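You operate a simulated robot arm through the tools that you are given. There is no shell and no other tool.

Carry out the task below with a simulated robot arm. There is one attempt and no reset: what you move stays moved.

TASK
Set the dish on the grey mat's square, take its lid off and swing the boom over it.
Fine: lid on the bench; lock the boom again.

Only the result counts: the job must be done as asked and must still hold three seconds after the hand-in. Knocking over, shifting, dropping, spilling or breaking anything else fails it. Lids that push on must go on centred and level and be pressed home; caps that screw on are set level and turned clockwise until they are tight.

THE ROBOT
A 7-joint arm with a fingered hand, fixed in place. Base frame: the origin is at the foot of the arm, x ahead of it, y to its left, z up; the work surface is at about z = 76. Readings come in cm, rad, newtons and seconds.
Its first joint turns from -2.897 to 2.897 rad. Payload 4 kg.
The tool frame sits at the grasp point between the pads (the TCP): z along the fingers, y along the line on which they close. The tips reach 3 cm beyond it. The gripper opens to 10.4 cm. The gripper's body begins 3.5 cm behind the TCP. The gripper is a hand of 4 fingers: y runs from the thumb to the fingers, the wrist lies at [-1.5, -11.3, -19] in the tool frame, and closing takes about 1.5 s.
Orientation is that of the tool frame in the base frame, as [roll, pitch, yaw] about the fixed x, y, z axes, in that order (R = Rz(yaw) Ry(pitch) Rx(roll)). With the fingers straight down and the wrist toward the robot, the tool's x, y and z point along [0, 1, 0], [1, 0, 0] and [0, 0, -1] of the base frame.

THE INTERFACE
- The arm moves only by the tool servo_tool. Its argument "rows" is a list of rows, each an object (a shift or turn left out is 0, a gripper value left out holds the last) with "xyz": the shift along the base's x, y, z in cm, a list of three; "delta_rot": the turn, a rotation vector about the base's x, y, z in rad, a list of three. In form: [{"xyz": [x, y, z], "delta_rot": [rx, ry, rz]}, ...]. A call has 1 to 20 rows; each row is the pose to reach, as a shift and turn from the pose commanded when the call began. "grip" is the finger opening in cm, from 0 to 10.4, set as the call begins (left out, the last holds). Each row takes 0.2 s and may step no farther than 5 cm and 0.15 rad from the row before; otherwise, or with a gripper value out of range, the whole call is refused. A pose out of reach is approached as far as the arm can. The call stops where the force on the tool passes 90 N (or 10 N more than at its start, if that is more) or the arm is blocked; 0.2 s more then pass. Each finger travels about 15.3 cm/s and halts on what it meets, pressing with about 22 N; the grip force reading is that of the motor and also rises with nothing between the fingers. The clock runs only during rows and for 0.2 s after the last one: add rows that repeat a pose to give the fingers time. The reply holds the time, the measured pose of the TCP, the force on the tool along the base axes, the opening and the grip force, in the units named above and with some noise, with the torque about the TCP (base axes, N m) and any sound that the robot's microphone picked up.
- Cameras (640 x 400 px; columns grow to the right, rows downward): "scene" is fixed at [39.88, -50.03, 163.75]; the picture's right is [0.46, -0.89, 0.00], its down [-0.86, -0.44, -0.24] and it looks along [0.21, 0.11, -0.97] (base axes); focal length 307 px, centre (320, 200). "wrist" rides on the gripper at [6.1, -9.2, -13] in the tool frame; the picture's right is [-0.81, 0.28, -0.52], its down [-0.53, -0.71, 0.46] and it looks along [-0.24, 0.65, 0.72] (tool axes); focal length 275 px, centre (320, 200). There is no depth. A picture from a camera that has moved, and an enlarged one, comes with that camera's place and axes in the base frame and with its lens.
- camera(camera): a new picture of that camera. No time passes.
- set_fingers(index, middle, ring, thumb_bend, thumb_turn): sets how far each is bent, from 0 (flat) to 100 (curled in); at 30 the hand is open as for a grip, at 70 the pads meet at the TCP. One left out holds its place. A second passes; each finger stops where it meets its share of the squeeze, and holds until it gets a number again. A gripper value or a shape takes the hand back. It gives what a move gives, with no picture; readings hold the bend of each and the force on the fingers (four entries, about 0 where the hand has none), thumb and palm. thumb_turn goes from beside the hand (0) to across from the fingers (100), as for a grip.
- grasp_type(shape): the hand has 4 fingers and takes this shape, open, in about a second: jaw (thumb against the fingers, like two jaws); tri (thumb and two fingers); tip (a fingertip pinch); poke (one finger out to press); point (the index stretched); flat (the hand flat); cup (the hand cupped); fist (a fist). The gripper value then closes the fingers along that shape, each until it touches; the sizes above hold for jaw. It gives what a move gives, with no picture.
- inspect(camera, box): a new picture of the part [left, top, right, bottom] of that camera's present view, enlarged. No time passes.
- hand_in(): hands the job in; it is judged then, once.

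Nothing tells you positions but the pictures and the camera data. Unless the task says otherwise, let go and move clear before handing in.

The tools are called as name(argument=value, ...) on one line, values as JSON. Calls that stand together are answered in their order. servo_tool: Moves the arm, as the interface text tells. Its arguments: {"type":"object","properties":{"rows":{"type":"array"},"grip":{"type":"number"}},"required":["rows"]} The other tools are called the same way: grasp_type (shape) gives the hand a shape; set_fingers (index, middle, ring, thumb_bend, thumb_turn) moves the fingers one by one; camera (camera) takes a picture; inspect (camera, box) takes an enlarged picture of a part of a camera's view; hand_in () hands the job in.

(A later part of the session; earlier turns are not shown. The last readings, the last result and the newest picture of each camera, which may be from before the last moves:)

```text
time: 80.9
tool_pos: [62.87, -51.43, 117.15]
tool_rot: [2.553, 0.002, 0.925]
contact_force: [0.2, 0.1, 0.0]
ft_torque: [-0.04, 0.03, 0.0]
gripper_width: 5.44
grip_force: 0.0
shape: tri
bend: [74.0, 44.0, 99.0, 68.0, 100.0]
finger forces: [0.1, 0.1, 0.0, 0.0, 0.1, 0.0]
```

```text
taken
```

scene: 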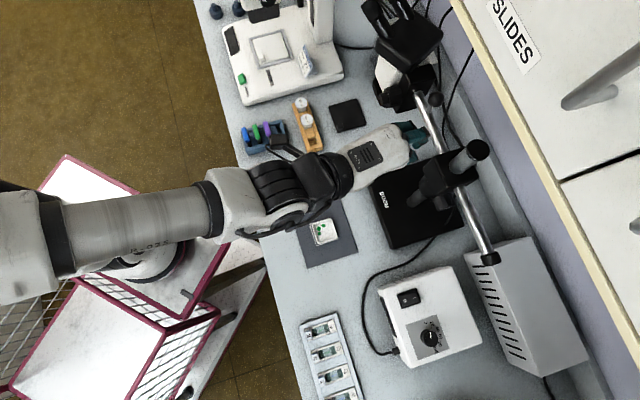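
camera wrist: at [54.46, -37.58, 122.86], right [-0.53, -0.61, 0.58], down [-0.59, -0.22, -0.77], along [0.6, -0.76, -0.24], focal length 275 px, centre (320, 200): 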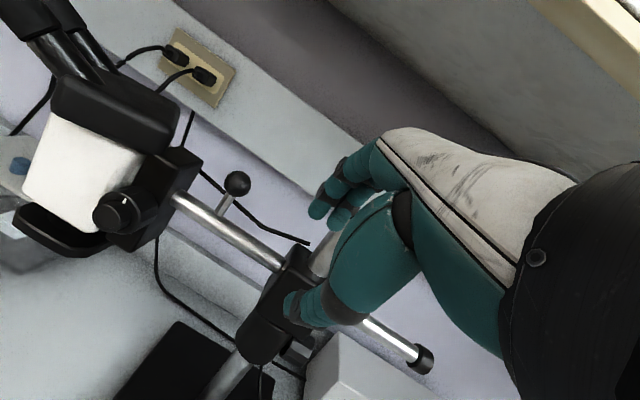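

servo_tool(rows=[{"xyz": [3.4, -0.3, 0]}, {"xyz": [6.8, -0.6, 0]}, {"xyz": [10.2, -0.9, 0]}, {"xyz": [13.4, -1.2, -0.2]}, {"xyz": [13.4, -1.2, -0.2]}])

camera(camera="wrist")

inspect(camera="scene", box=[370, 50, 510, 180])

```text
time: 82.1
tool_pos: [76.28, -52.54, 116.9]
tool_rot: [2.554, 0.005, 0.926]
contact_force: [-0.4, -0.5, -0.3]
ft_torque: [-0.02, 0.03, 0.0]
gripper_width: 5.46
grip_force: 0.1
shape: tri
bend: [74.0, 44.0, 99.0, 68.0, 100.0]
finger forces: [0.0, 0.0, 0.1, 0.0, 0.1, 0.0]
```

```text
taken
camera wrist: at [68.01, -38.63, 122.59], right [-0.53, -0.61, 0.58], down [-0.59, -0.22, -0.77], along [0.6, -0.76, -0.25], focal length 275 px, centre (320, 200)
```

wrist: 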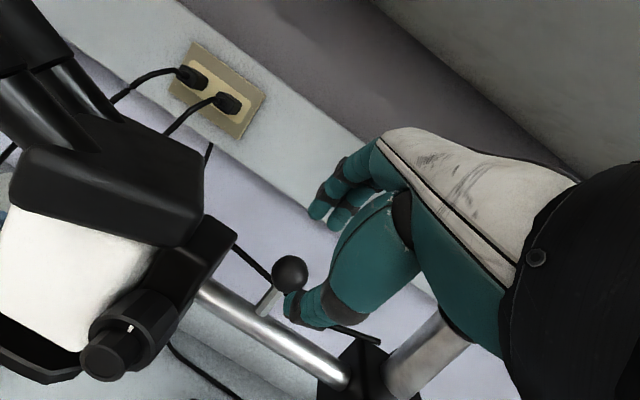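

```text
3.08 times, centred on (440, 115) of scene
camera zoom: at [39.88, -50.03, 163.75], right [0.46, -0.89, 0.0], down [-0.86, -0.44, -0.24], along [0.21, 0.11, -0.97], focal length 946 px, centre (-49, 462)
```

zoom: 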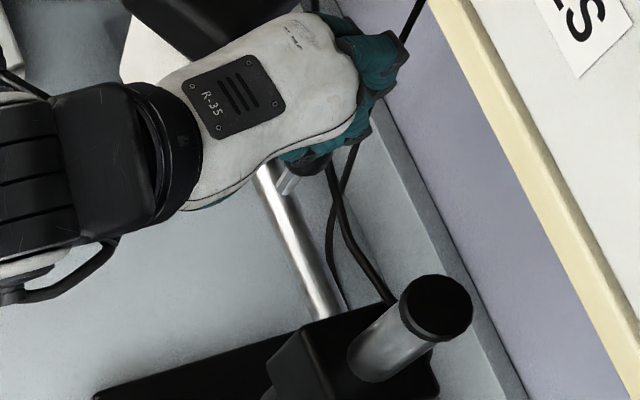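

servo_tool(rows=[{"xyz": [0.5, -0.74, -1.25]}, {"xyz": [1.15, -1.25, -2.5]}, {"xyz": [1.6, -1.6, -3.3]}, {"xyz": [1.6, -1.6, -3.3]}])

camera(camera="wrist")

inspect(camera="wrist", box=[230, 160, 400, 320])

```text
time: 83.1
tool_pos: [77.86, -53.97, 113.85]
tool_rot: [2.553, 0.003, 0.924]
contact_force: [-0.4, 0.2, -0.1]
ft_torque: [-0.02, -0.01, -0.03]
gripper_width: 5.43
grip_force: 0.1
shape: tri
bend: [74.0, 44.0, 99.0, 68.0, 100.0]
finger forces: [0.0, 0.0, 0.0, 0.0, 0.0, 0.1]
```

```text
taken
camera wrist: at [69.42, -40.21, 119.42], right [-0.53, -0.61, 0.58], down [-0.59, -0.22, -0.77], along [0.6, -0.76, -0.24], focal length 275 px, centre (320, 200)
```

wrist: 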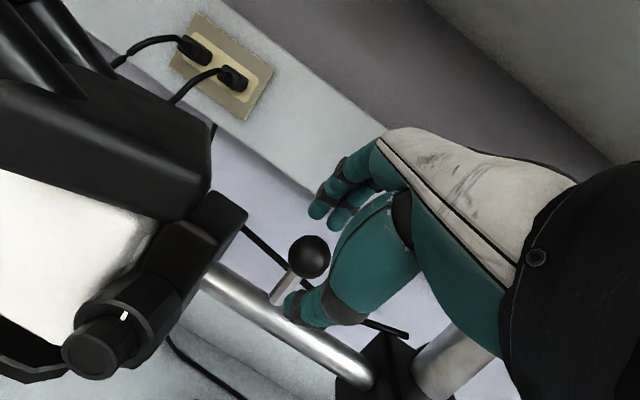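

```text
2.50 times, centred on (315, 240) of wrist
camera zoom: at [69.42, -40.21, 119.42], right [-0.53, -0.61, 0.58], down [-0.59, -0.22, -0.77], along [0.6, -0.76, -0.24], focal length 688 px, centre (332, 100)
```

zoom: 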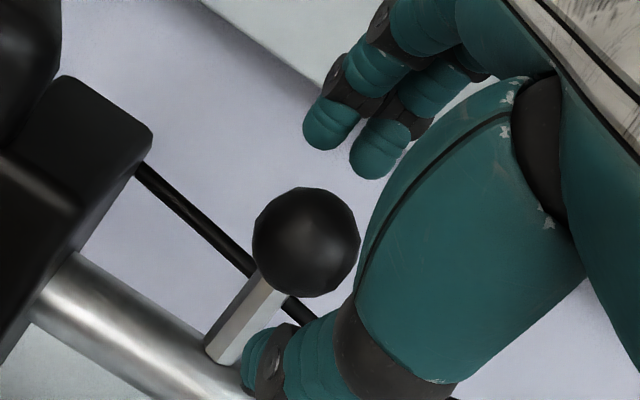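

servo_tool(rows=[{"xyz": [0.23, -0.18, 0.19]}, {"xyz": [0.63, -0.48, -0.56]}, {"xyz": [1.03, -0.78, -1.31]}, {"xyz": [1.03, -0.78, -1.31]}])

inspect(camera="wrist", box=[230, 160, 400, 320])

```text
time: 84.1
tool_pos: [78.75, -54.94, 112.47]
tool_rot: [2.552, 0.004, 0.925]
contact_force: [-0.3, 1.0, -0.2]
ft_torque: [-0.02, 0.02, 0.0]
gripper_width: 5.42
grip_force: 0.1
shape: tri
bend: [74.0, 44.0, 99.0, 68.0, 100.0]
finger forces: [0.1, 0.0, 0.0, 0.1, 0.0, 0.0]
```

```text
2.50 times, centred on (315, 240) of wrist
camera zoom: at [70.44, -41.02, 118.11], right [-0.53, -0.61, 0.58], down [-0.59, -0.22, -0.77], along [0.6, -0.76, -0.24], focal length 688 px, centre (332, 100)
```

zoom: 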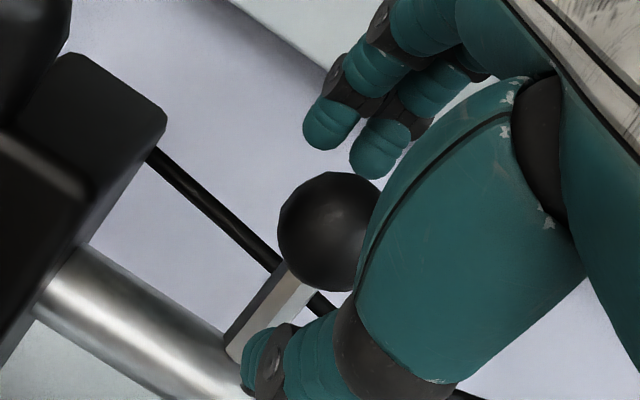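

The ball is centred between the fingers. Closing on it.

servo_tool(grip=1.5, rows=[{}, {}, {}, {}, {}, {}])

inspect(camera="wrist", box=[230, 160, 400, 320])

```text
time: 85.5
tool_pos: [78.61, -54.76, 112.55]
tool_rot: [2.554, 0.002, 0.928]
contact_force: [-8.7, 7.2, 1.3]
ft_torque: [0.21, 0.24, 0.02]
gripper_width: 1.7
grip_force: 0.0
shape: tri
bend: [73.0, 62.0, 99.0, 69.0, 100.0]
finger forces: [0.0, 0.0, 0.1, 0.0, 9.9, 0.0]
```

```text
2.50 times, centred on (315, 240) of wrist
camera zoom: at [70.41, -40.99, 118.14], right [-0.53, -0.61, 0.58], down [-0.59, -0.22, -0.77], along [0.6, -0.76, -0.24], focal length 688 px, centre (332, 100)
```

zoom: 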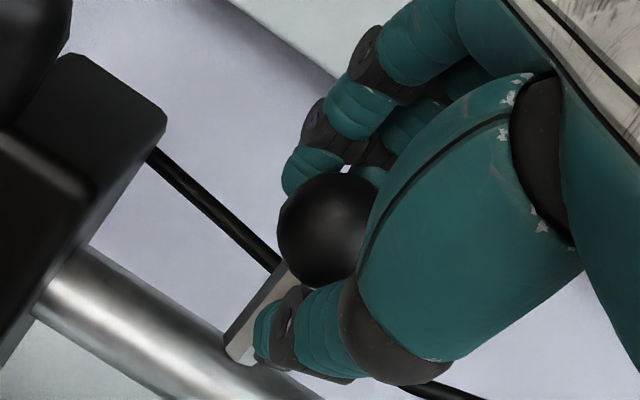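

servo_tool(grip=0.3, rows=[{}, {}, {}, {}, {}])

inspect(camera="wrist", box=[230, 160, 400, 320])

inspect(camera="scene", box=[390, 60, 490, 160])

```text
time: 86.7
tool_pos: [78.69, -54.8, 112.41]
tool_rot: [2.553, 0.001, 0.928]
contact_force: [-15.1, 12.3, -1.9]
ft_torque: [0.6, 0.8, -0.06]
gripper_width: 0.59
grip_force: 21.7
shape: tri
bend: [71.0, 70.0, 100.0, 66.0, 100.0]
finger forces: [9.5, 7.7, 0.0, 0.0, 35.4, 0.0]
```

```text
2.50 times, centred on (315, 240) of wrist
camera zoom: at [70.38, -40.96, 118.14], right [-0.53, -0.61, 0.58], down [-0.59, -0.22, -0.77], along [0.6, -0.76, -0.25], focal length 688 px, centre (332, 100)
```

zoom: 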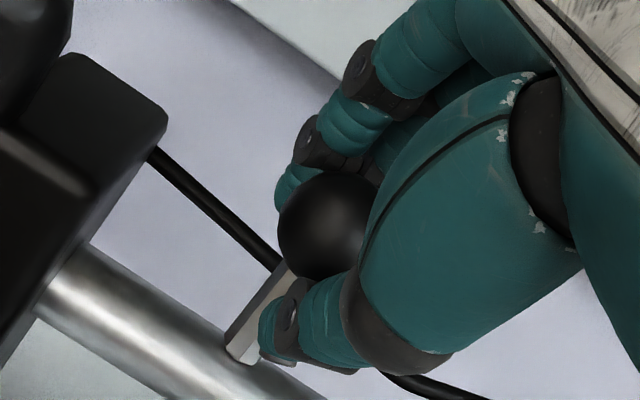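

```text
4.00 times, centred on (440, 110) of scene
camera zoom: at [39.88, -50.03, 163.75], right [0.46, -0.89, 0.0], down [-0.86, -0.44, -0.24], along [0.21, 0.11, -0.97], focal length 1230 px, centre (-160, 560)
```

zoom: 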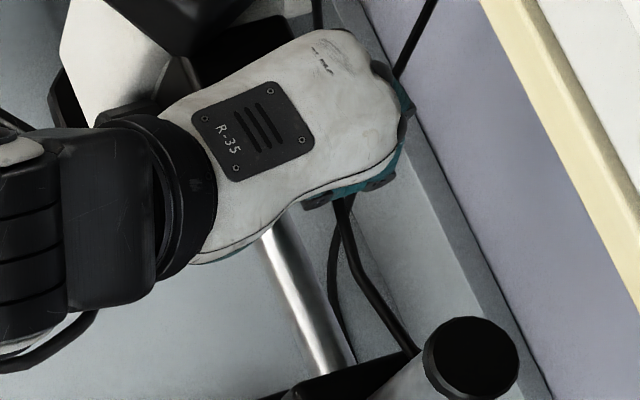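

The ball is held between fingers and thumb. I'll start swinging gently around the pillar, with the hand turning along, and check that the boom is free.

servo_tool(rows=[{"xyz": [-0.5, 0.42, 0], "delta_rot": [0, 0, 0.05]}, {"xyz": [-1.01, 0.82, 0], "delta_rot": [0, 0, 0.1]}, {"xyz": [-1.54, 1.19, 0], "delta_rot": [0, 0, 0.15]}, {"xyz": [-2.09, 1.53, 0], "delta_rot": [0, 0, 0.2]}])

camera(camera="scene")

camera(camera="wrist")

```text
time: 87.7
tool_pos: [76.66, -53.29, 112.28]
tool_rot: [2.553, 0.003, 1.127]
contact_force: [-0.1, 1.2, -8.5]
ft_torque: [0.22, 0.45, -0.01]
gripper_width: 0.55
grip_force: 22.0
shape: tri
bend: [71.0, 69.0, 100.0, 68.0, 100.0]
finger forces: [13.4, 9.9, 0.0, 0.0, 23.3, 0.0]
```

```text
taken
```

scene: 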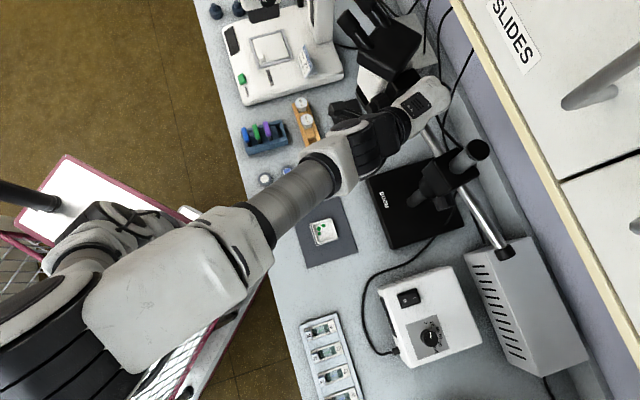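

```text
taken
camera wrist: at [65.79, -41.43, 118.04], right [-0.4, -0.71, 0.58], down [-0.54, -0.34, -0.77], along [0.74, -0.62, -0.25], focal length 275 px, centre (320, 200)
```

wrist: 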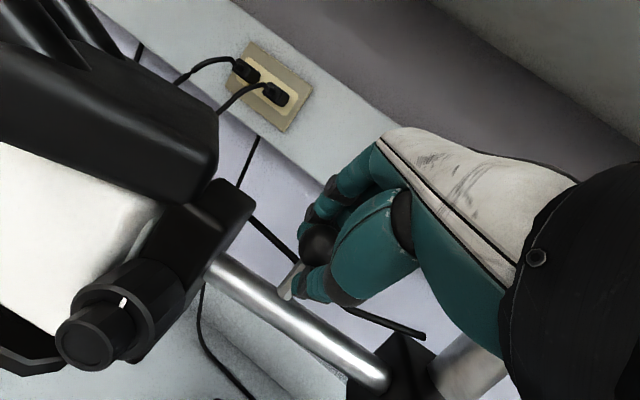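

The boom swings freely with the ball in the hand. I'll continue along the arc.

servo_tool(rows=[{"xyz": [-1.15, 0.6, 0], "delta_rot": [0, 0, 0.1]}, {"xyz": [-2.35, 1.09, 0], "delta_rot": [0, 0, 0.2]}, {"xyz": [-3.6, 1.45, 0], "delta_rot": [0, 0, 0.3]}, {"xyz": [-4.88, 1.69, 0], "delta_rot": [0, 0, 0.4]}])

camera(camera="scene")

camera(camera="wrist")

```text
time: 88.7
tool_pos: [71.64, -51.59, 112.31]
tool_rot: [2.555, 0.003, 1.527]
contact_force: [1.0, 5.8, -8.0]
ft_torque: [0.09, 0.47, 0.07]
gripper_width: 0.57
grip_force: 22.5
shape: tri
bend: [71.0, 70.0, 100.0, 69.0, 100.0]
finger forces: [15.4, 9.6, 0.0, 0.1, 23.1, 0.1]
```

```text
taken
```

scene: 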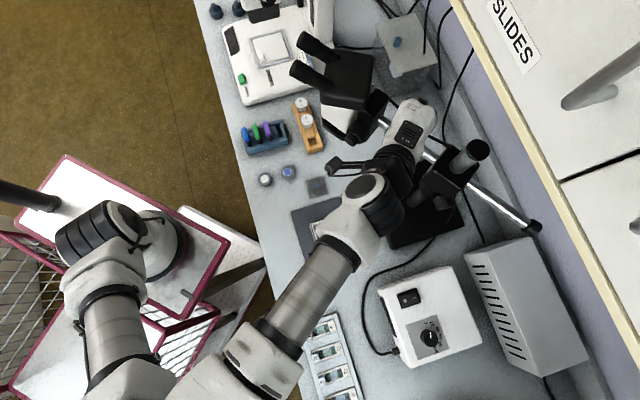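

```text
taken
camera wrist: at [57.05, -44.79, 118.01], right [-0.09, -0.81, 0.58], down [-0.36, -0.52, -0.77], along [0.93, -0.28, -0.25], focal length 275 px, centre (320, 200)
```

wrist: 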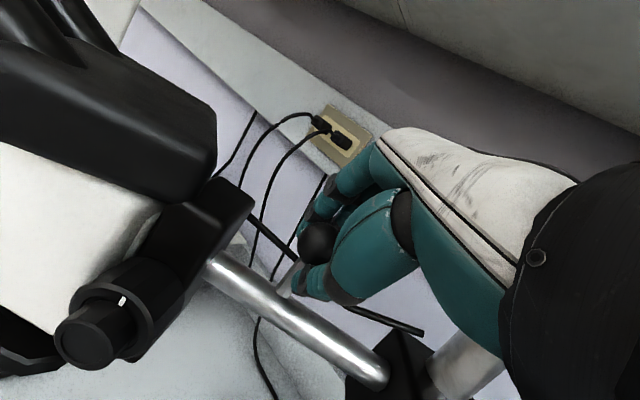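

servo_tool(rows=[{"xyz": [-1.29, 0.11, 0], "delta_rot": [0, 0, 0.1]}, {"xyz": [-2.59, 0.09, 0], "delta_rot": [0, 0, 0.2]}, {"xyz": [-3.88, -0.07, 0], "delta_rot": [0, 0, 0.3]}, {"xyz": [-5.15, -0.35, 0], "delta_rot": [0, 0, 0.4]}, {"xyz": [-6.38, -0.75, 0], "delta_rot": [0, 0, 0.5]}])

camera(camera="scene")

camera(camera="wrist")

```text
time: 89.9
tool_pos: [65.31, -52.55, 112.26]
tool_rot: [2.556, 0.003, 2.029]
contact_force: [-3.5, 16.3, -18.6]
ft_torque: [-0.15, 0.53, 0.28]
gripper_width: 0.48
grip_force: 22.1
shape: tri
bend: [60.0, 70.0, 100.0, 71.0, 100.0]
finger forces: [18.6, 8.7, 0.1, 0.0, 19.8, 0.0]
```

```text
taken
```

scene: 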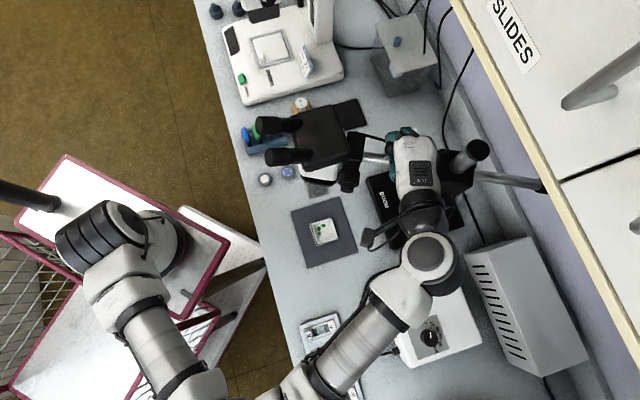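

```text
taken
camera wrist: at [49.29, -53.53, 118.1], right [0.31, -0.75, 0.59], down [-0.07, -0.63, -0.77], along [0.95, 0.2, -0.25], focal length 275 px, centre (320, 200)
```

wrist: 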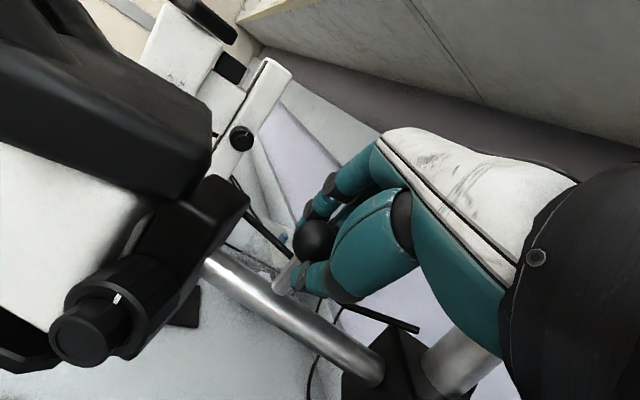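

servo_tool(rows=[{"xyz": [-1.19, -0.53, 0], "delta_rot": [0, 0, 0.1]}, {"xyz": [-2.32, -1.17, 0], "delta_rot": [0, 0, 0.2]}, {"xyz": [-3.37, -1.92, 0], "delta_rot": [0, 0, 0.3]}])

camera(camera="scene")

camera(camera="wrist")

```text
time: 90.7
tool_pos: [62.15, -54.43, 112.29]
tool_rot: [2.553, 0.003, 2.327]
contact_force: [-2.0, 4.2, -15.7]
ft_torque: [-0.22, 0.22, 0.13]
gripper_width: 0.54
grip_force: 22.5
shape: tri
bend: [60.0, 70.0, 100.0, 73.0, 100.0]
finger forces: [15.7, 10.3, 0.0, 0.0, 21.7, 0.0]
```

```text
taken
```

scene: 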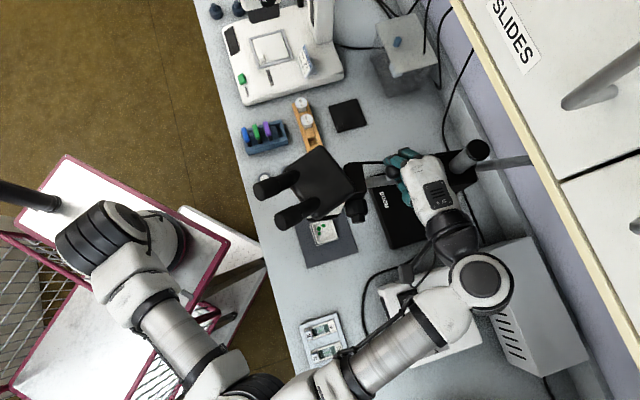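

```text
taken
camera wrist: at [46.96, -60.19, 118.06], right [0.51, -0.63, 0.59], down [0.12, -0.62, -0.77], along [0.85, 0.47, -0.24], focal length 275 px, centre (320, 200)
```

wrist: 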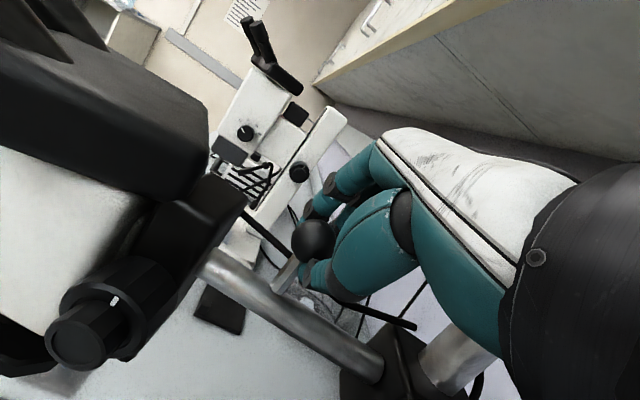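

servo_tool(rows=[{"xyz": [-0.79, -0.68, 0], "delta_rot": [0, 0, 0.08]}, {"xyz": [-1.51, -1.4, 0], "delta_rot": [0, 0, 0.159]}, {"xyz": [-1.51, -1.4, 0], "delta_rot": [0, 0, 0.159]}])

camera(camera="scene")

inspect(camera="scene", box=[230, 130, 430, 290])

```text
time: 91.5
tool_pos: [60.51, -55.75, 112.3]
tool_rot: [2.554, 0.001, 2.487]
contact_force: [3.4, -2.1, -12.8]
ft_torque: [-0.24, 0.04, 0.01]
gripper_width: 0.56
grip_force: 21.7
shape: tri
bend: [60.0, 70.0, 100.0, 73.0, 100.0]
finger forces: [14.9, 14.8, 0.0, 0.0, 22.2, 0.0]
```

```text
taken
```

scene: 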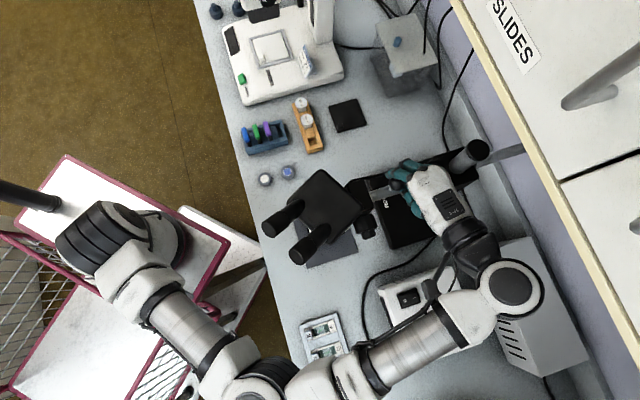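

```text
2.50 times, centred on (330, 210) of scene
camera zoom: at [39.88, -50.03, 163.75], right [0.46, -0.89, 0.0], down [-0.86, -0.44, -0.24], along [0.21, 0.11, -0.97], focal length 768 px, centre (295, 175)
```

zoom: 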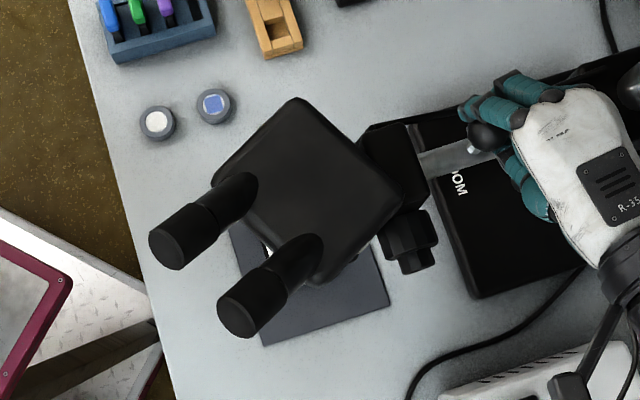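

inspect(camera="scene", box=[350, 150, 430, 220])

camera(camera="wrist")

```text
5.71 times, centred on (390, 185) of scene
camera zoom: at [39.88, -50.03, 163.75], right [0.46, -0.89, 0.0], down [-0.86, -0.44, -0.24], along [0.21, 0.11, -0.97], focal length 1756 px, centre (-80, 286)
```

zoom: 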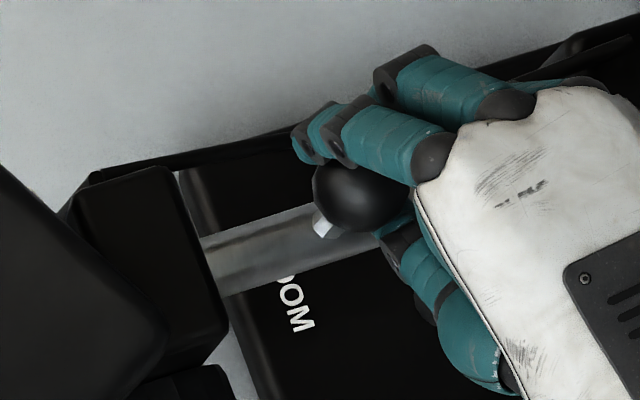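

```text
taken
camera wrist: at [46.48, -63.88, 118.03], right [0.61, -0.54, 0.58], down [0.22, -0.6, -0.77], along [0.77, 0.59, -0.24], focal length 275 px, centre (320, 200)
```

wrist: 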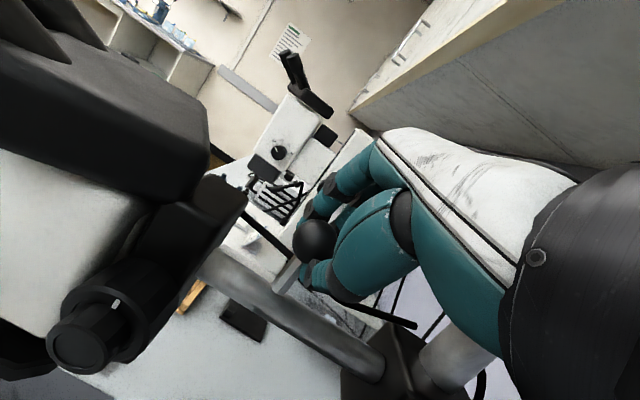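

The head is now over the mat and the boom points at the dish (heading about 134–135°, wanted 134.7°). I'll open the fingers gently and see that the boom stays.

servo_tool(grip=6.0, rows=[{}, {}, {}, {}])

inspect(camera="scene", box=[350, 150, 430, 220])

inspect(camera="wrist", box=[230, 160, 400, 320])

```text
time: 92.5
tool_pos: [60.39, -55.73, 112.23]
tool_rot: [2.555, 0.002, 2.486]
contact_force: [-1.4, 0.4, -0.5]
ft_torque: [0.0, -0.04, 0.01]
gripper_width: 5.97
grip_force: 0.0
shape: tri
bend: [74.0, 42.0, 99.0, 66.0, 100.0]
finger forces: [0.1, 0.0, 0.1, 0.1, 0.1, 0.0]
```

```text
5.71 times, centred on (390, 185) of scene
camera zoom: at [39.88, -50.03, 163.75], right [0.46, -0.89, 0.0], down [-0.86, -0.44, -0.24], along [0.21, 0.11, -0.97], focal length 1756 px, centre (-80, 286)
```

zoom: 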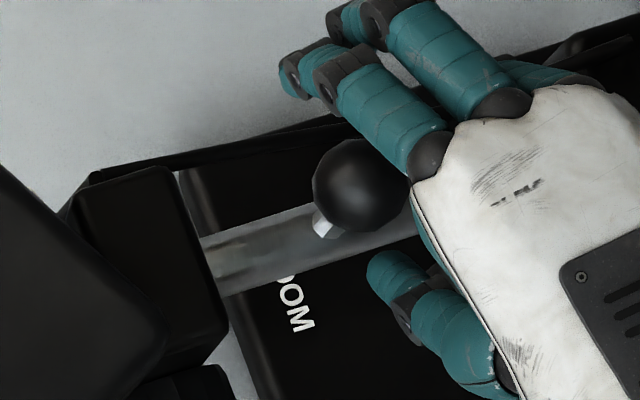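

```text
2.50 times, centred on (315, 240) of wrist
camera zoom: at [46.46, -63.78, 118.08], right [0.61, -0.54, 0.58], down [0.22, -0.6, -0.77], along [0.77, 0.59, -0.24], focal length 688 px, centre (332, 100)
```

zoom: 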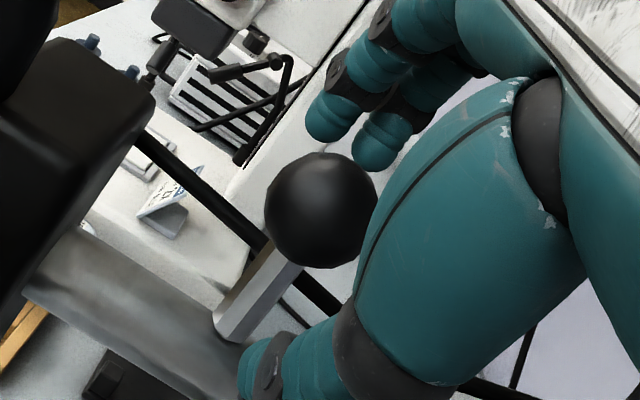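

The boom stays where it was left. I'll retreat backward from the ball and then look at the head over the dish.

servo_tool(rows=[{"xyz": [-0.8, -1.0, 1.9]}, {"xyz": [-1.6, -2.1, 3.9]}, {"xyz": [-2.4, -3.1, 5.8]}, {"xyz": [-5, -6.4, 5.8]}, {"xyz": [-7.5, -9.6, 5.8]}])

camera(camera="wrist")

camera(camera="scene")

```text
time: 93.7
tool_pos: [53.08, -65.26, 118.23]
tool_rot: [2.554, 0.001, 2.486]
contact_force: [-0.5, 0.7, 0.2]
ft_torque: [0.0, 0.02, 0.02]
gripper_width: 5.97
grip_force: 0.0
shape: tri
bend: [74.0, 41.0, 99.0, 66.0, 100.0]
finger forces: [0.1, 0.1, 0.0, 0.0, 0.0, 0.0]
```

```text
taken
camera wrist: at [39.03, -73.42, 123.93], right [0.61, -0.54, 0.58], down [0.22, -0.6, -0.77], along [0.76, 0.6, -0.24], focal length 275 px, centre (320, 200)
```

wrist: 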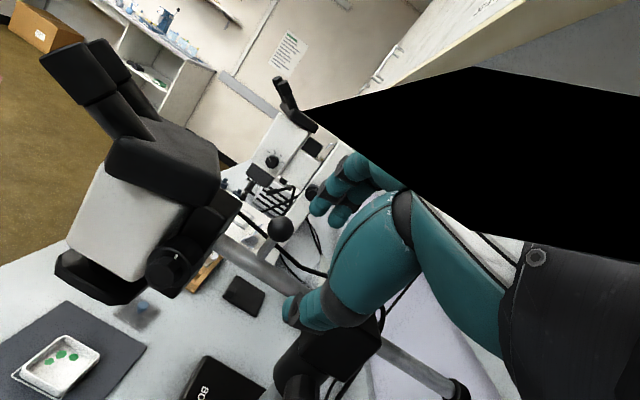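

```text
taken
```

scene: 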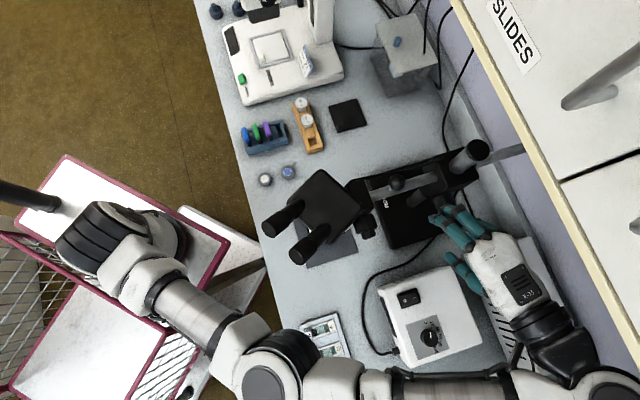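

The head's centre is over the dish (about (50.9, -45.4)). Now I'll roll the hand for the lock knob again, in place, with a small retreat to the right.

servo_tool(grip=8.6, rows=[{"xyz": [-0.3, -0.3, 0], "delta_rot": [0.106, 0.046, -0.076]}, {"xyz": [-0.6, -0.6, 0], "delta_rot": [0.212, 0.092, -0.151]}, {"xyz": [-0.9, -0.9, 0], "delta_rot": [0.317, 0.138, -0.227]}, {"xyz": [-1.2, -1.2, 0], "delta_rot": [0.423, 0.185, -0.302]}, {"xyz": [-1.5, -1.5, 0], "delta_rot": [0.529, 0.231, -0.378]}, {"xyz": [-1.8, -1.8, 0], "delta_rot": [0.635, 0.277, -0.454]}, {"xyz": [-2.1, -2.1, 0], "delta_rot": [0.74, 0.323, -0.529]}])

camera(camera="scene")

camera(camera="wrist")

```text
time: 95.3
tool_pos: [50.8, -67.34, 118.13]
tool_rot: [2.331, -0.773, 2.018]
contact_force: [-0.2, -0.8, 0.1]
ft_torque: [0.0, 0.0, 0.02]
gripper_width: 8.56
grip_force: 0.0
shape: tri
bend: [27.0, 34.0, 99.0, 47.0, 99.0]
finger forces: [0.0, 0.1, 0.0, 0.1, 0.0, 0.0]
```

```text
taken
```

scene: 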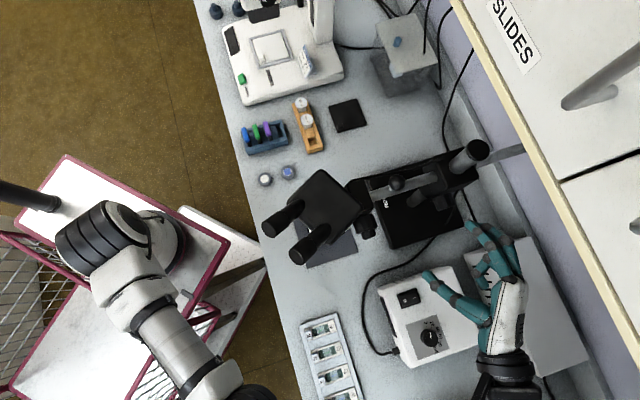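

```text
taken
camera wrist: at [35.48, -71.68, 124.12], right [0.25, -0.95, -0.17], down [-0.23, 0.11, -0.97], along [0.94, 0.28, -0.19], focal length 275 px, centre (320, 200)
```

wrist: 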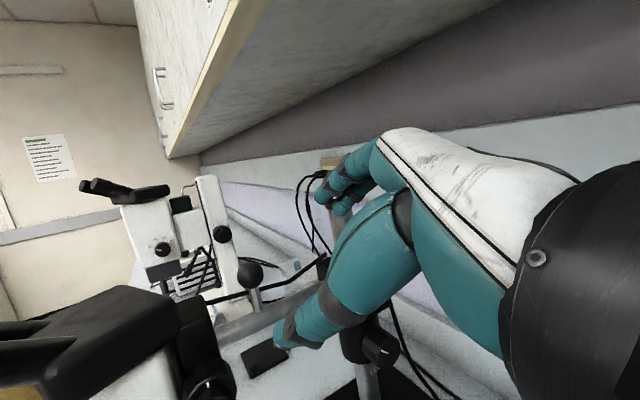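

servo_tool(rows=[{"xyz": [-0.3, -0.3, -1], "delta_rot": [0.106, 0.046, -0.076]}, {"xyz": [-0.6, -0.6, -3], "delta_rot": [0.212, 0.092, -0.151]}, {"xyz": [-0.9, -0.9, -6], "delta_rot": [0.317, 0.138, -0.227]}, {"xyz": [-1.2, -1.2, -9], "delta_rot": [0.423, 0.185, -0.302]}, {"xyz": [-1.5, -1.5, -12], "delta_rot": [0.529, 0.231, -0.378]}, {"xyz": [-1.8, -1.8, -15], "delta_rot": [0.635, 0.277, -0.454]}])

camera(camera="scene")

camera(camera="wrist")

```text
time: 96.7
tool_pos: [49.16, -69.37, 103.05]
tool_rot: [-3.138, -1.395, 0.784]
contact_force: [-0.2, -0.4, 0.3]
ft_torque: [0.0, 0.02, -0.02]
gripper_width: 8.6
grip_force: 0.1
shape: tri
bend: [27.0, 33.0, 99.0, 47.0, 99.0]
finger forces: [0.1, 0.1, 0.0, 0.0, 0.0, 0.0]
```

```text
taken
```

scene: 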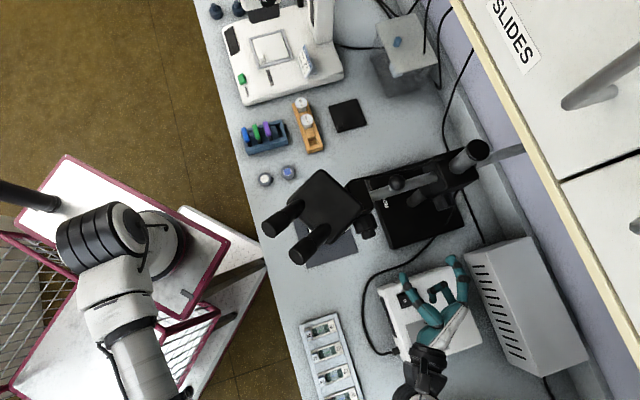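

```text
taken
camera wrist: at [34.27, -71.2, 111.33], right [-0.27, -0.66, -0.71], down [-0.25, 0.76, -0.6], along [0.93, 0.02, -0.37], focal length 275 px, centre (320, 200)
```

wrist: 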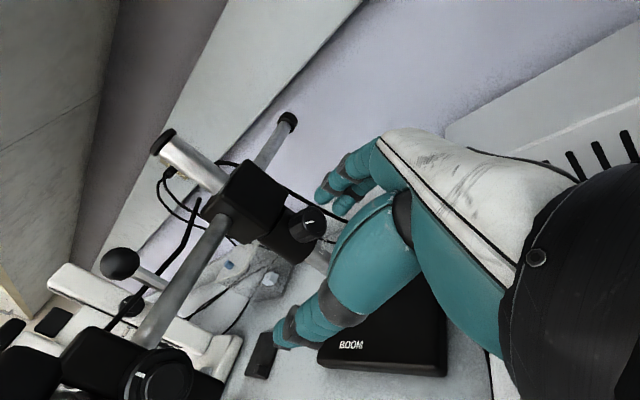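

inspect(camera="wrist", box=[220, 150, 380, 280])

```text
3.08 times, centred on (300, 215) of wrist
camera zoom: at [34.27, -71.2, 111.33], right [-0.27, -0.66, -0.71], down [-0.25, 0.76, -0.6], along [0.93, 0.02, -0.37], focal length 847 px, centre (382, 154)
```

zoom: 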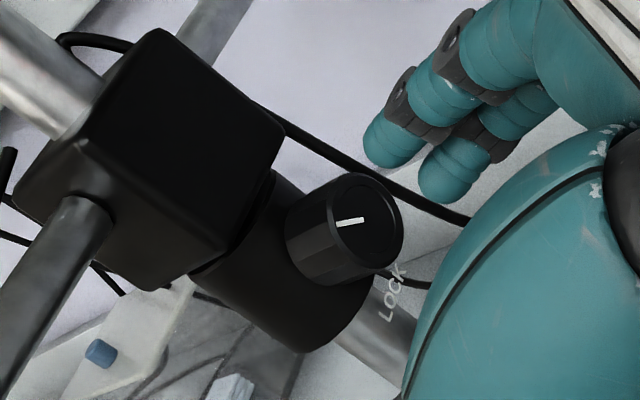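

The knob hasn't moved with the boom and still points to "released". I'll line up with its axis again and advance around it with open fingers.

servo_tool(rows=[{"xyz": [2.1, -1.6, -2]}, {"xyz": [4.2, -3.2, -4]}, {"xyz": [6.3, -4.9, -5.2]}, {"xyz": [8.4, -6.5, -5.2]}, {"xyz": [8.4, -6.5, -5.2]}])

inspect(camera="wrist", box=[190, 180, 390, 340])

inspect(camera="scene", box=[390, 150, 530, 290])

```text
time: 97.9
tool_pos: [57.5, -75.68, 97.88]
tool_rot: [3.124, -1.393, 0.804]
contact_force: [0.0, -0.1, 0.2]
ft_torque: [-0.01, 0.01, 0.0]
gripper_width: 8.6
grip_force: 0.1
shape: tri
bend: [27.0, 33.0, 99.0, 47.0, 99.0]
finger forces: [0.0, 0.1, 0.0, 0.0, 0.0, 0.0]
```

```text
2.50 times, centred on (290, 260) of wrist
camera zoom: at [42.73, -77.55, 106.17], right [-0.27, -0.66, -0.71], down [-0.25, 0.75, -0.61], along [0.93, 0.02, -0.37], focal length 688 px, centre (395, 50)
```

zoom: 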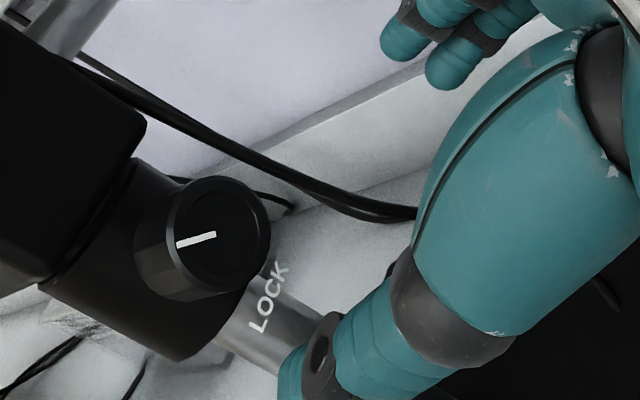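

```text
2.86 times, centred on (460, 220) of scene
camera zoom: at [39.88, -50.03, 163.75], right [0.46, -0.89, 0.0], down [-0.86, -0.44, -0.24], along [0.21, 0.11, -0.97], focal length 878 px, centre (-80, 143)
```

zoom: 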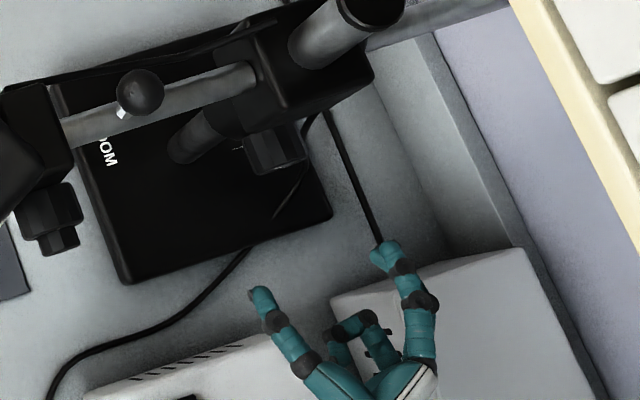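

inspect(camera="scene", box=[440, 170, 500, 250])

camera(camera="wrist")

```text
5.00 times, centred on (470, 210) of scene
camera zoom: at [39.88, -50.03, 163.75], right [0.46, -0.89, 0.0], down [-0.86, -0.44, -0.24], along [0.21, 0.11, -0.97], focal length 1537 px, centre (-430, 150)
```

zoom: 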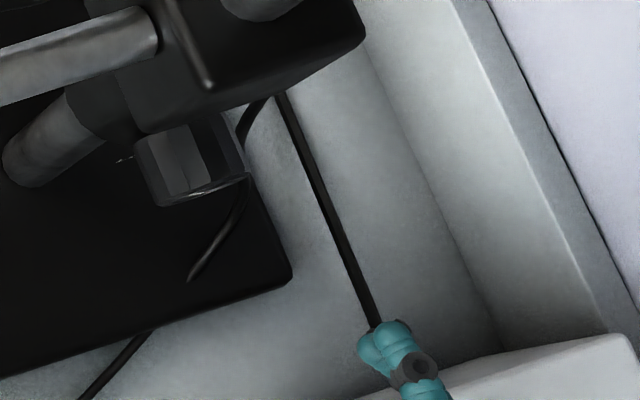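

```text
taken
camera wrist: at [42.73, -77.55, 106.17], right [-0.27, -0.66, -0.71], down [-0.25, 0.75, -0.61], along [0.93, 0.02, -0.37], focal length 275 px, centre (320, 200)
```

wrist: 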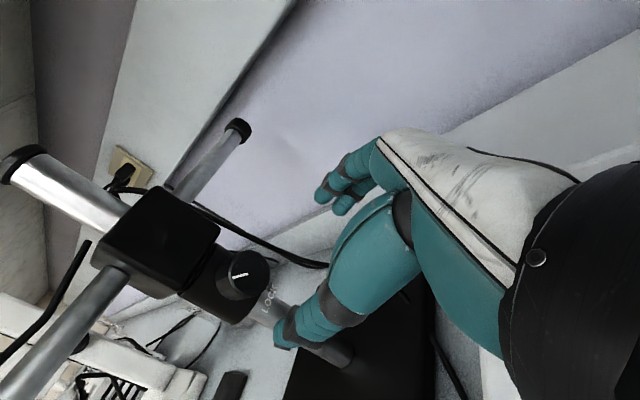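

The cable in view lies on the bench far behind, so it's not in the way. Advancing the open fingers around the knob.

servo_tool(rows=[{"xyz": [2.2, 1.9, 0]}, {"xyz": [4.4, 4.1, 0]}, {"xyz": [6.0, 5.7, 0]}, {"xyz": [7.35, 7.03, 0]}, {"xyz": [7.35, 7.03, 0]}])

inspect(camera="wrist", box=[220, 160, 400, 320])

inspect(camera="scene", box=[390, 150, 530, 290])

```text
time: 99.1
tool_pos: [64.91, -68.42, 97.86]
tool_rot: [3.131, -1.392, 0.798]
contact_force: [0.5, -0.6, 0.3]
ft_torque: [0.02, -0.03, -0.01]
gripper_width: 8.56
grip_force: 0.0
shape: tri
bend: [27.0, 33.0, 99.0, 47.0, 99.0]
finger forces: [0.0, 0.1, 0.1, 0.0, 0.0, 0.1]
```

```text
2.50 times, centred on (310, 240) of wrist
camera zoom: at [49.99, -70.35, 106.19], right [-0.27, -0.66, -0.71], down [-0.25, 0.75, -0.61], along [0.93, 0.02, -0.37], focal length 688 px, centre (345, 100)
```

zoom: 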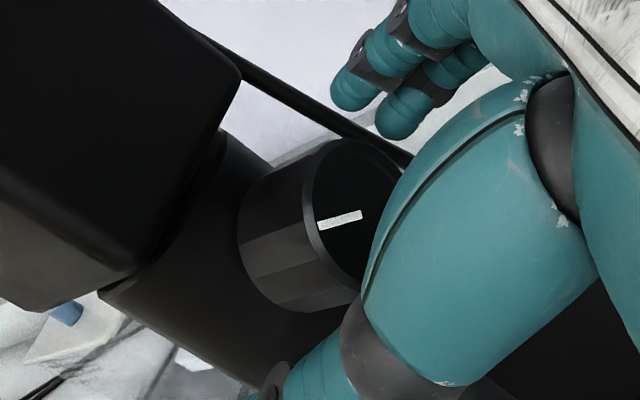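

```text
2.86 times, centred on (460, 220) of scene
camera zoom: at [39.88, -50.03, 163.75], right [0.46, -0.89, 0.0], down [-0.86, -0.44, -0.24], along [0.21, 0.11, -0.97], focal length 878 px, centre (-80, 143)
```

zoom: 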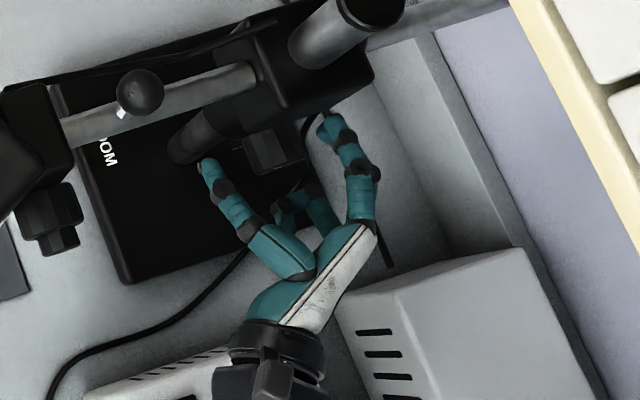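

servo_tool(rows=[{"xyz": [0.05, -0.1, 0], "delta_rot": [-0.09, -0.09, 0]}, {"xyz": [0.05, -0.15, 0], "delta_rot": [-0.18, -0.18, 0]}, {"xyz": [0.05, -0.15, 0], "delta_rot": [-0.27, -0.27, 0]}, {"xyz": [0.05, -0.15, 0], "delta_rot": [-0.27, -0.27, 0]}])

servo_tool(grip=3.0, rows=[{}, {}, {}, {}, {}, {}])

inspect(camera="wrist", box=[240, 180, 380, 320])

```text
time: 100.1
tool_pos: [64.9, -68.78, 97.95]
tool_rot: [1.987, -1.148, 1.906]
contact_force: [-0.8, 0.5, 0.3]
ft_torque: [-0.02, -0.03, 0.01]
gripper_width: 8.59
grip_force: 0.0
shape: tri
bend: [27.0, 33.0, 99.0, 47.0, 99.0]
finger forces: [0.0, 0.1, 0.0, 0.1, 0.0, 0.0]
```

```text
time: 101.5
tool_pos: [64.98, -68.79, 97.96]
tool_rot: [1.983, -1.149, 1.912]
contact_force: [-1.4, 4.2, -1.1]
ft_torque: [-0.01, 0.02, 0.06]
gripper_width: 3.4
grip_force: 22.1
shape: tri
bend: [74.0, 54.0, 100.0, 73.0, 100.0]
finger forces: [9.3, 8.6, 0.0, 0.1, 21.4, 0.0]
```

```text
2.86 times, centred on (310, 250) of wrist
camera zoom: at [48.34, -68.9, 102.2], right [-0.09, -0.83, -0.55], down [-0.06, 0.56, -0.83], along [0.99, -0.04, -0.1], focal length 786 px, centre (349, 57)
```

zoom: 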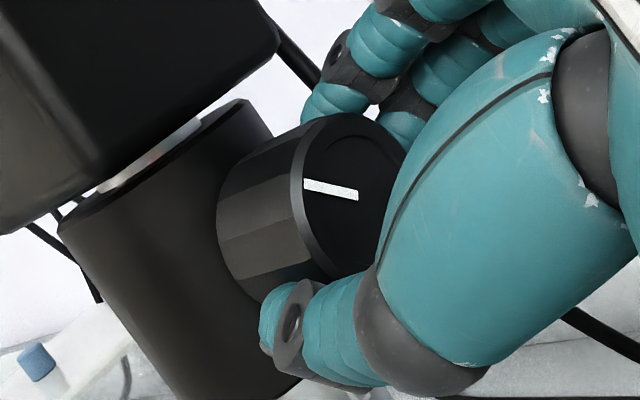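

Gripped. Now I'll turn the knob clockwise to lock, first stroke.

servo_tool(rows=[{"delta_rot": [0.07, 0.07, 0]}, {"delta_rot": [0.14, 0.14, 0]}, {"delta_rot": [0.21, 0.21, 0]}, {"delta_rot": [0.28, 0.28, 0]}, {"delta_rot": [0.35, 0.35, 0]}, {"delta_rot": [0.42, 0.42, 0]}, {"delta_rot": [0.49, 0.49, 0]}, {"delta_rot": [0.56, 0.56, 0]}])

inspect(camera="wrist", box=[240, 180, 380, 320])

camera(camera="scene")

```text
time: 103.3
tool_pos: [64.88, -69.05, 97.99]
tool_rot: [-1.952, -1.126, -0.365]
contact_force: [8.0, 4.2, -3.0]
ft_torque: [-0.11, 0.04, -0.17]
gripper_width: 3.32
grip_force: 22.1
shape: tri
bend: [74.0, 53.0, 100.0, 73.0, 100.0]
finger forces: [11.9, 11.0, 0.0, 0.1, 19.1, 0.0]
```

```text
2.86 times, centred on (310, 250) of wrist
camera zoom: at [52.94, -73.58, 109.19], right [-0.48, -0.44, -0.76], down [-0.38, 0.88, -0.27], along [0.79, 0.16, -0.59], focal length 786 px, centre (349, 57)
```

zoom: 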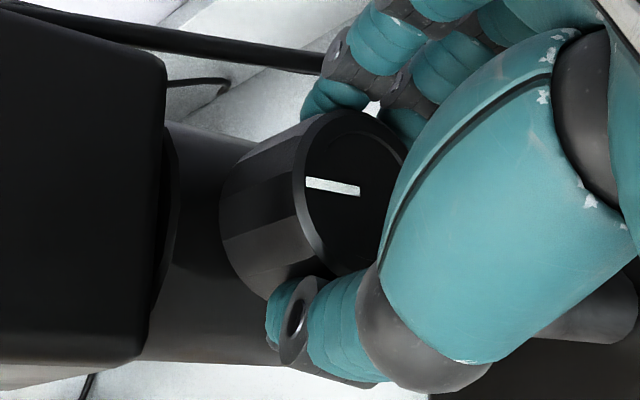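

```text
taken
```

scene: 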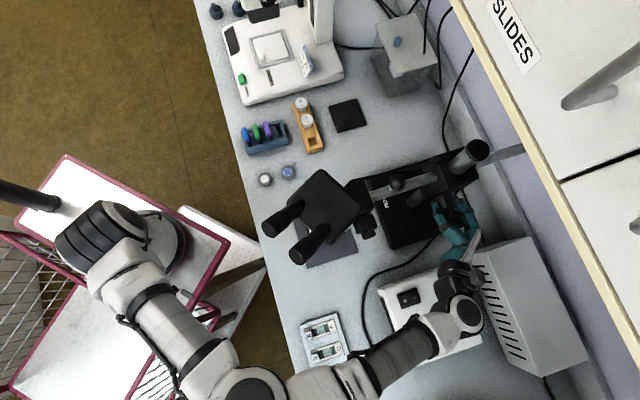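

The knob follows (about 45° so far) and the boom hasn't moved. With the tail out of the way I can keep turning.

servo_tool(rows=[{"delta_rot": [0.07, 0.07, 0]}, {"delta_rot": [0.14, 0.14, 0]}, {"delta_rot": [0.21, 0.21, 0]}, {"delta_rot": [0.28, 0.28, 0]}, {"delta_rot": [0.35, 0.35, 0]}])

inspect(camera="wrist", box=[240, 180, 380, 320])

camera(camera="scene")

```text
time: 104.5
tool_pos: [64.86, -68.87, 97.97]
tool_rot: [-1.707, -0.653, -0.563]
contact_force: [6.4, 1.8, -4.3]
ft_torque: [-0.16, 0.08, -0.21]
gripper_width: 3.3
grip_force: 21.6
shape: tri
bend: [74.0, 53.0, 100.0, 73.0, 100.0]
finger forces: [12.8, 11.3, 0.1, 0.0, 18.7, 0.0]
```

```text
2.86 times, centred on (310, 250) of wrist
camera zoom: at [57.19, -77.81, 110.22], right [-0.73, -0.19, -0.65], down [-0.4, 0.9, 0.19], along [0.55, 0.4, -0.73], focal length 786 px, centre (349, 57)
```

zoom: 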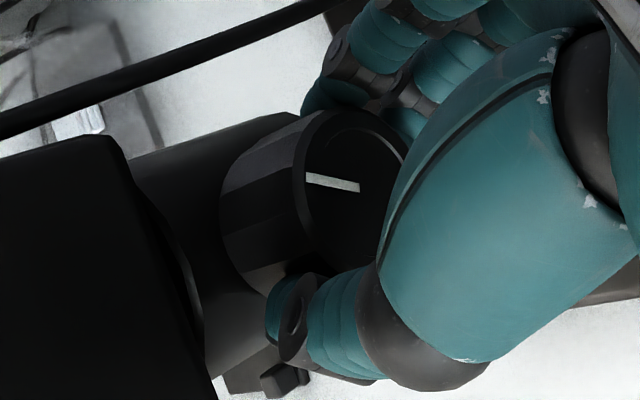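

```text
taken
```

scene: 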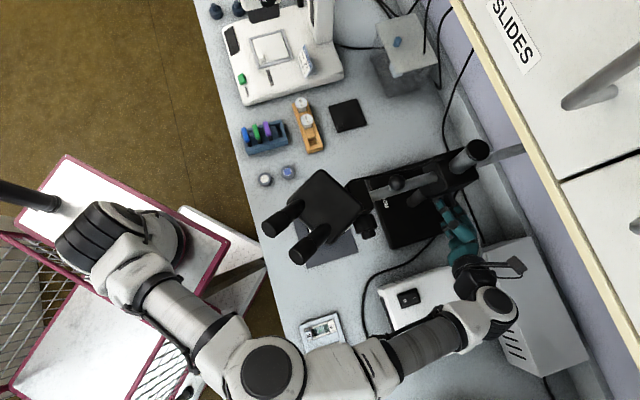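

servo_tool(rows=[{"delta_rot": [0.06, 0.06, 0]}, {"delta_rot": [0.12, 0.12, 0]}, {"delta_rot": [0.18, 0.18, 0]}, {"delta_rot": [0.22, 0.22, 0]}, {"delta_rot": [0.25, 0.25, 0]}])

inspect(camera="wrist", box=[240, 180, 380, 320])

```text
time: 105.7
tool_pos: [64.94, -68.84, 97.94]
tool_rot: [-1.627, -0.307, -0.6]
contact_force: [7.6, -0.3, -6.5]
ft_torque: [-0.4, 0.06, -0.21]
gripper_width: 3.29
grip_force: 22.8
shape: tri
bend: [74.0, 52.0, 100.0, 73.0, 100.0]
finger forces: [14.2, 11.6, 0.0, 0.0, 18.1, 0.1]
```

```text
2.86 times, centred on (310, 250) of wrist
camera zoom: at [60.17, -80.81, 109.22], right [-0.88, -0.05, -0.48], down [-0.31, 0.81, 0.49], along [0.37, 0.58, -0.73], focal length 786 px, centre (349, 57)
```

zoom: 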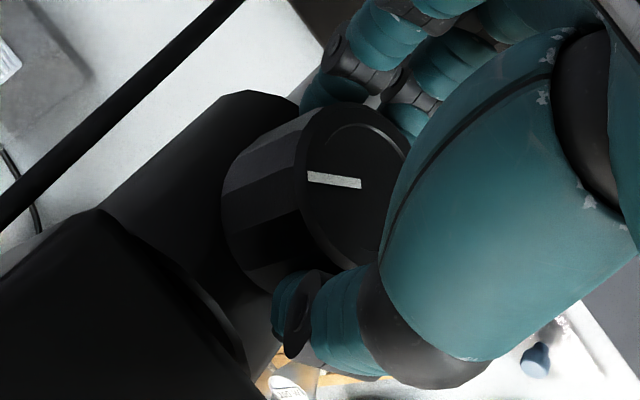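

The pointer is at about 46°, practically back at its locked position. I'll press on slightly to be sure it's against its stop.

servo_tool(rows=[{"delta_rot": [0.04, 0.04, 0]}, {"delta_rot": [0.08, 0.08, 0]}, {"delta_rot": [0.12, 0.12, 0]}, {"delta_rot": [0.12, 0.12, 0]}])

inspect(camera="wrist", box=[240, 180, 380, 320])

```text
time: 106.7
tool_pos: [65.06, -68.96, 97.87]
tool_rot: [-1.595, -0.142, -0.608]
contact_force: [12.7, -5.7, -5.9]
ft_torque: [-0.58, -0.08, -0.45]
gripper_width: 3.24
grip_force: 22.3
shape: tri
bend: [74.0, 52.0, 100.0, 73.0, 100.0]
finger forces: [14.4, 11.3, 0.1, 0.0, 18.0, 0.0]
```

```text
2.86 times, centred on (310, 250) of wrist
camera zoom: at [61.52, -82.09, 108.15], right [-0.93, 0.01, -0.37], down [-0.24, 0.75, 0.62], along [0.28, 0.67, -0.69], focal length 786 px, centre (349, 57)
```

zoom: 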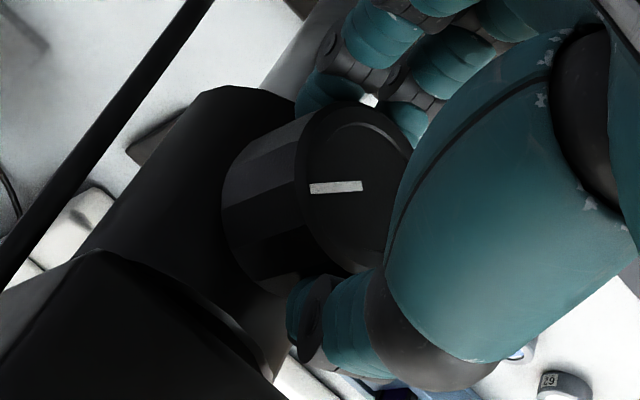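

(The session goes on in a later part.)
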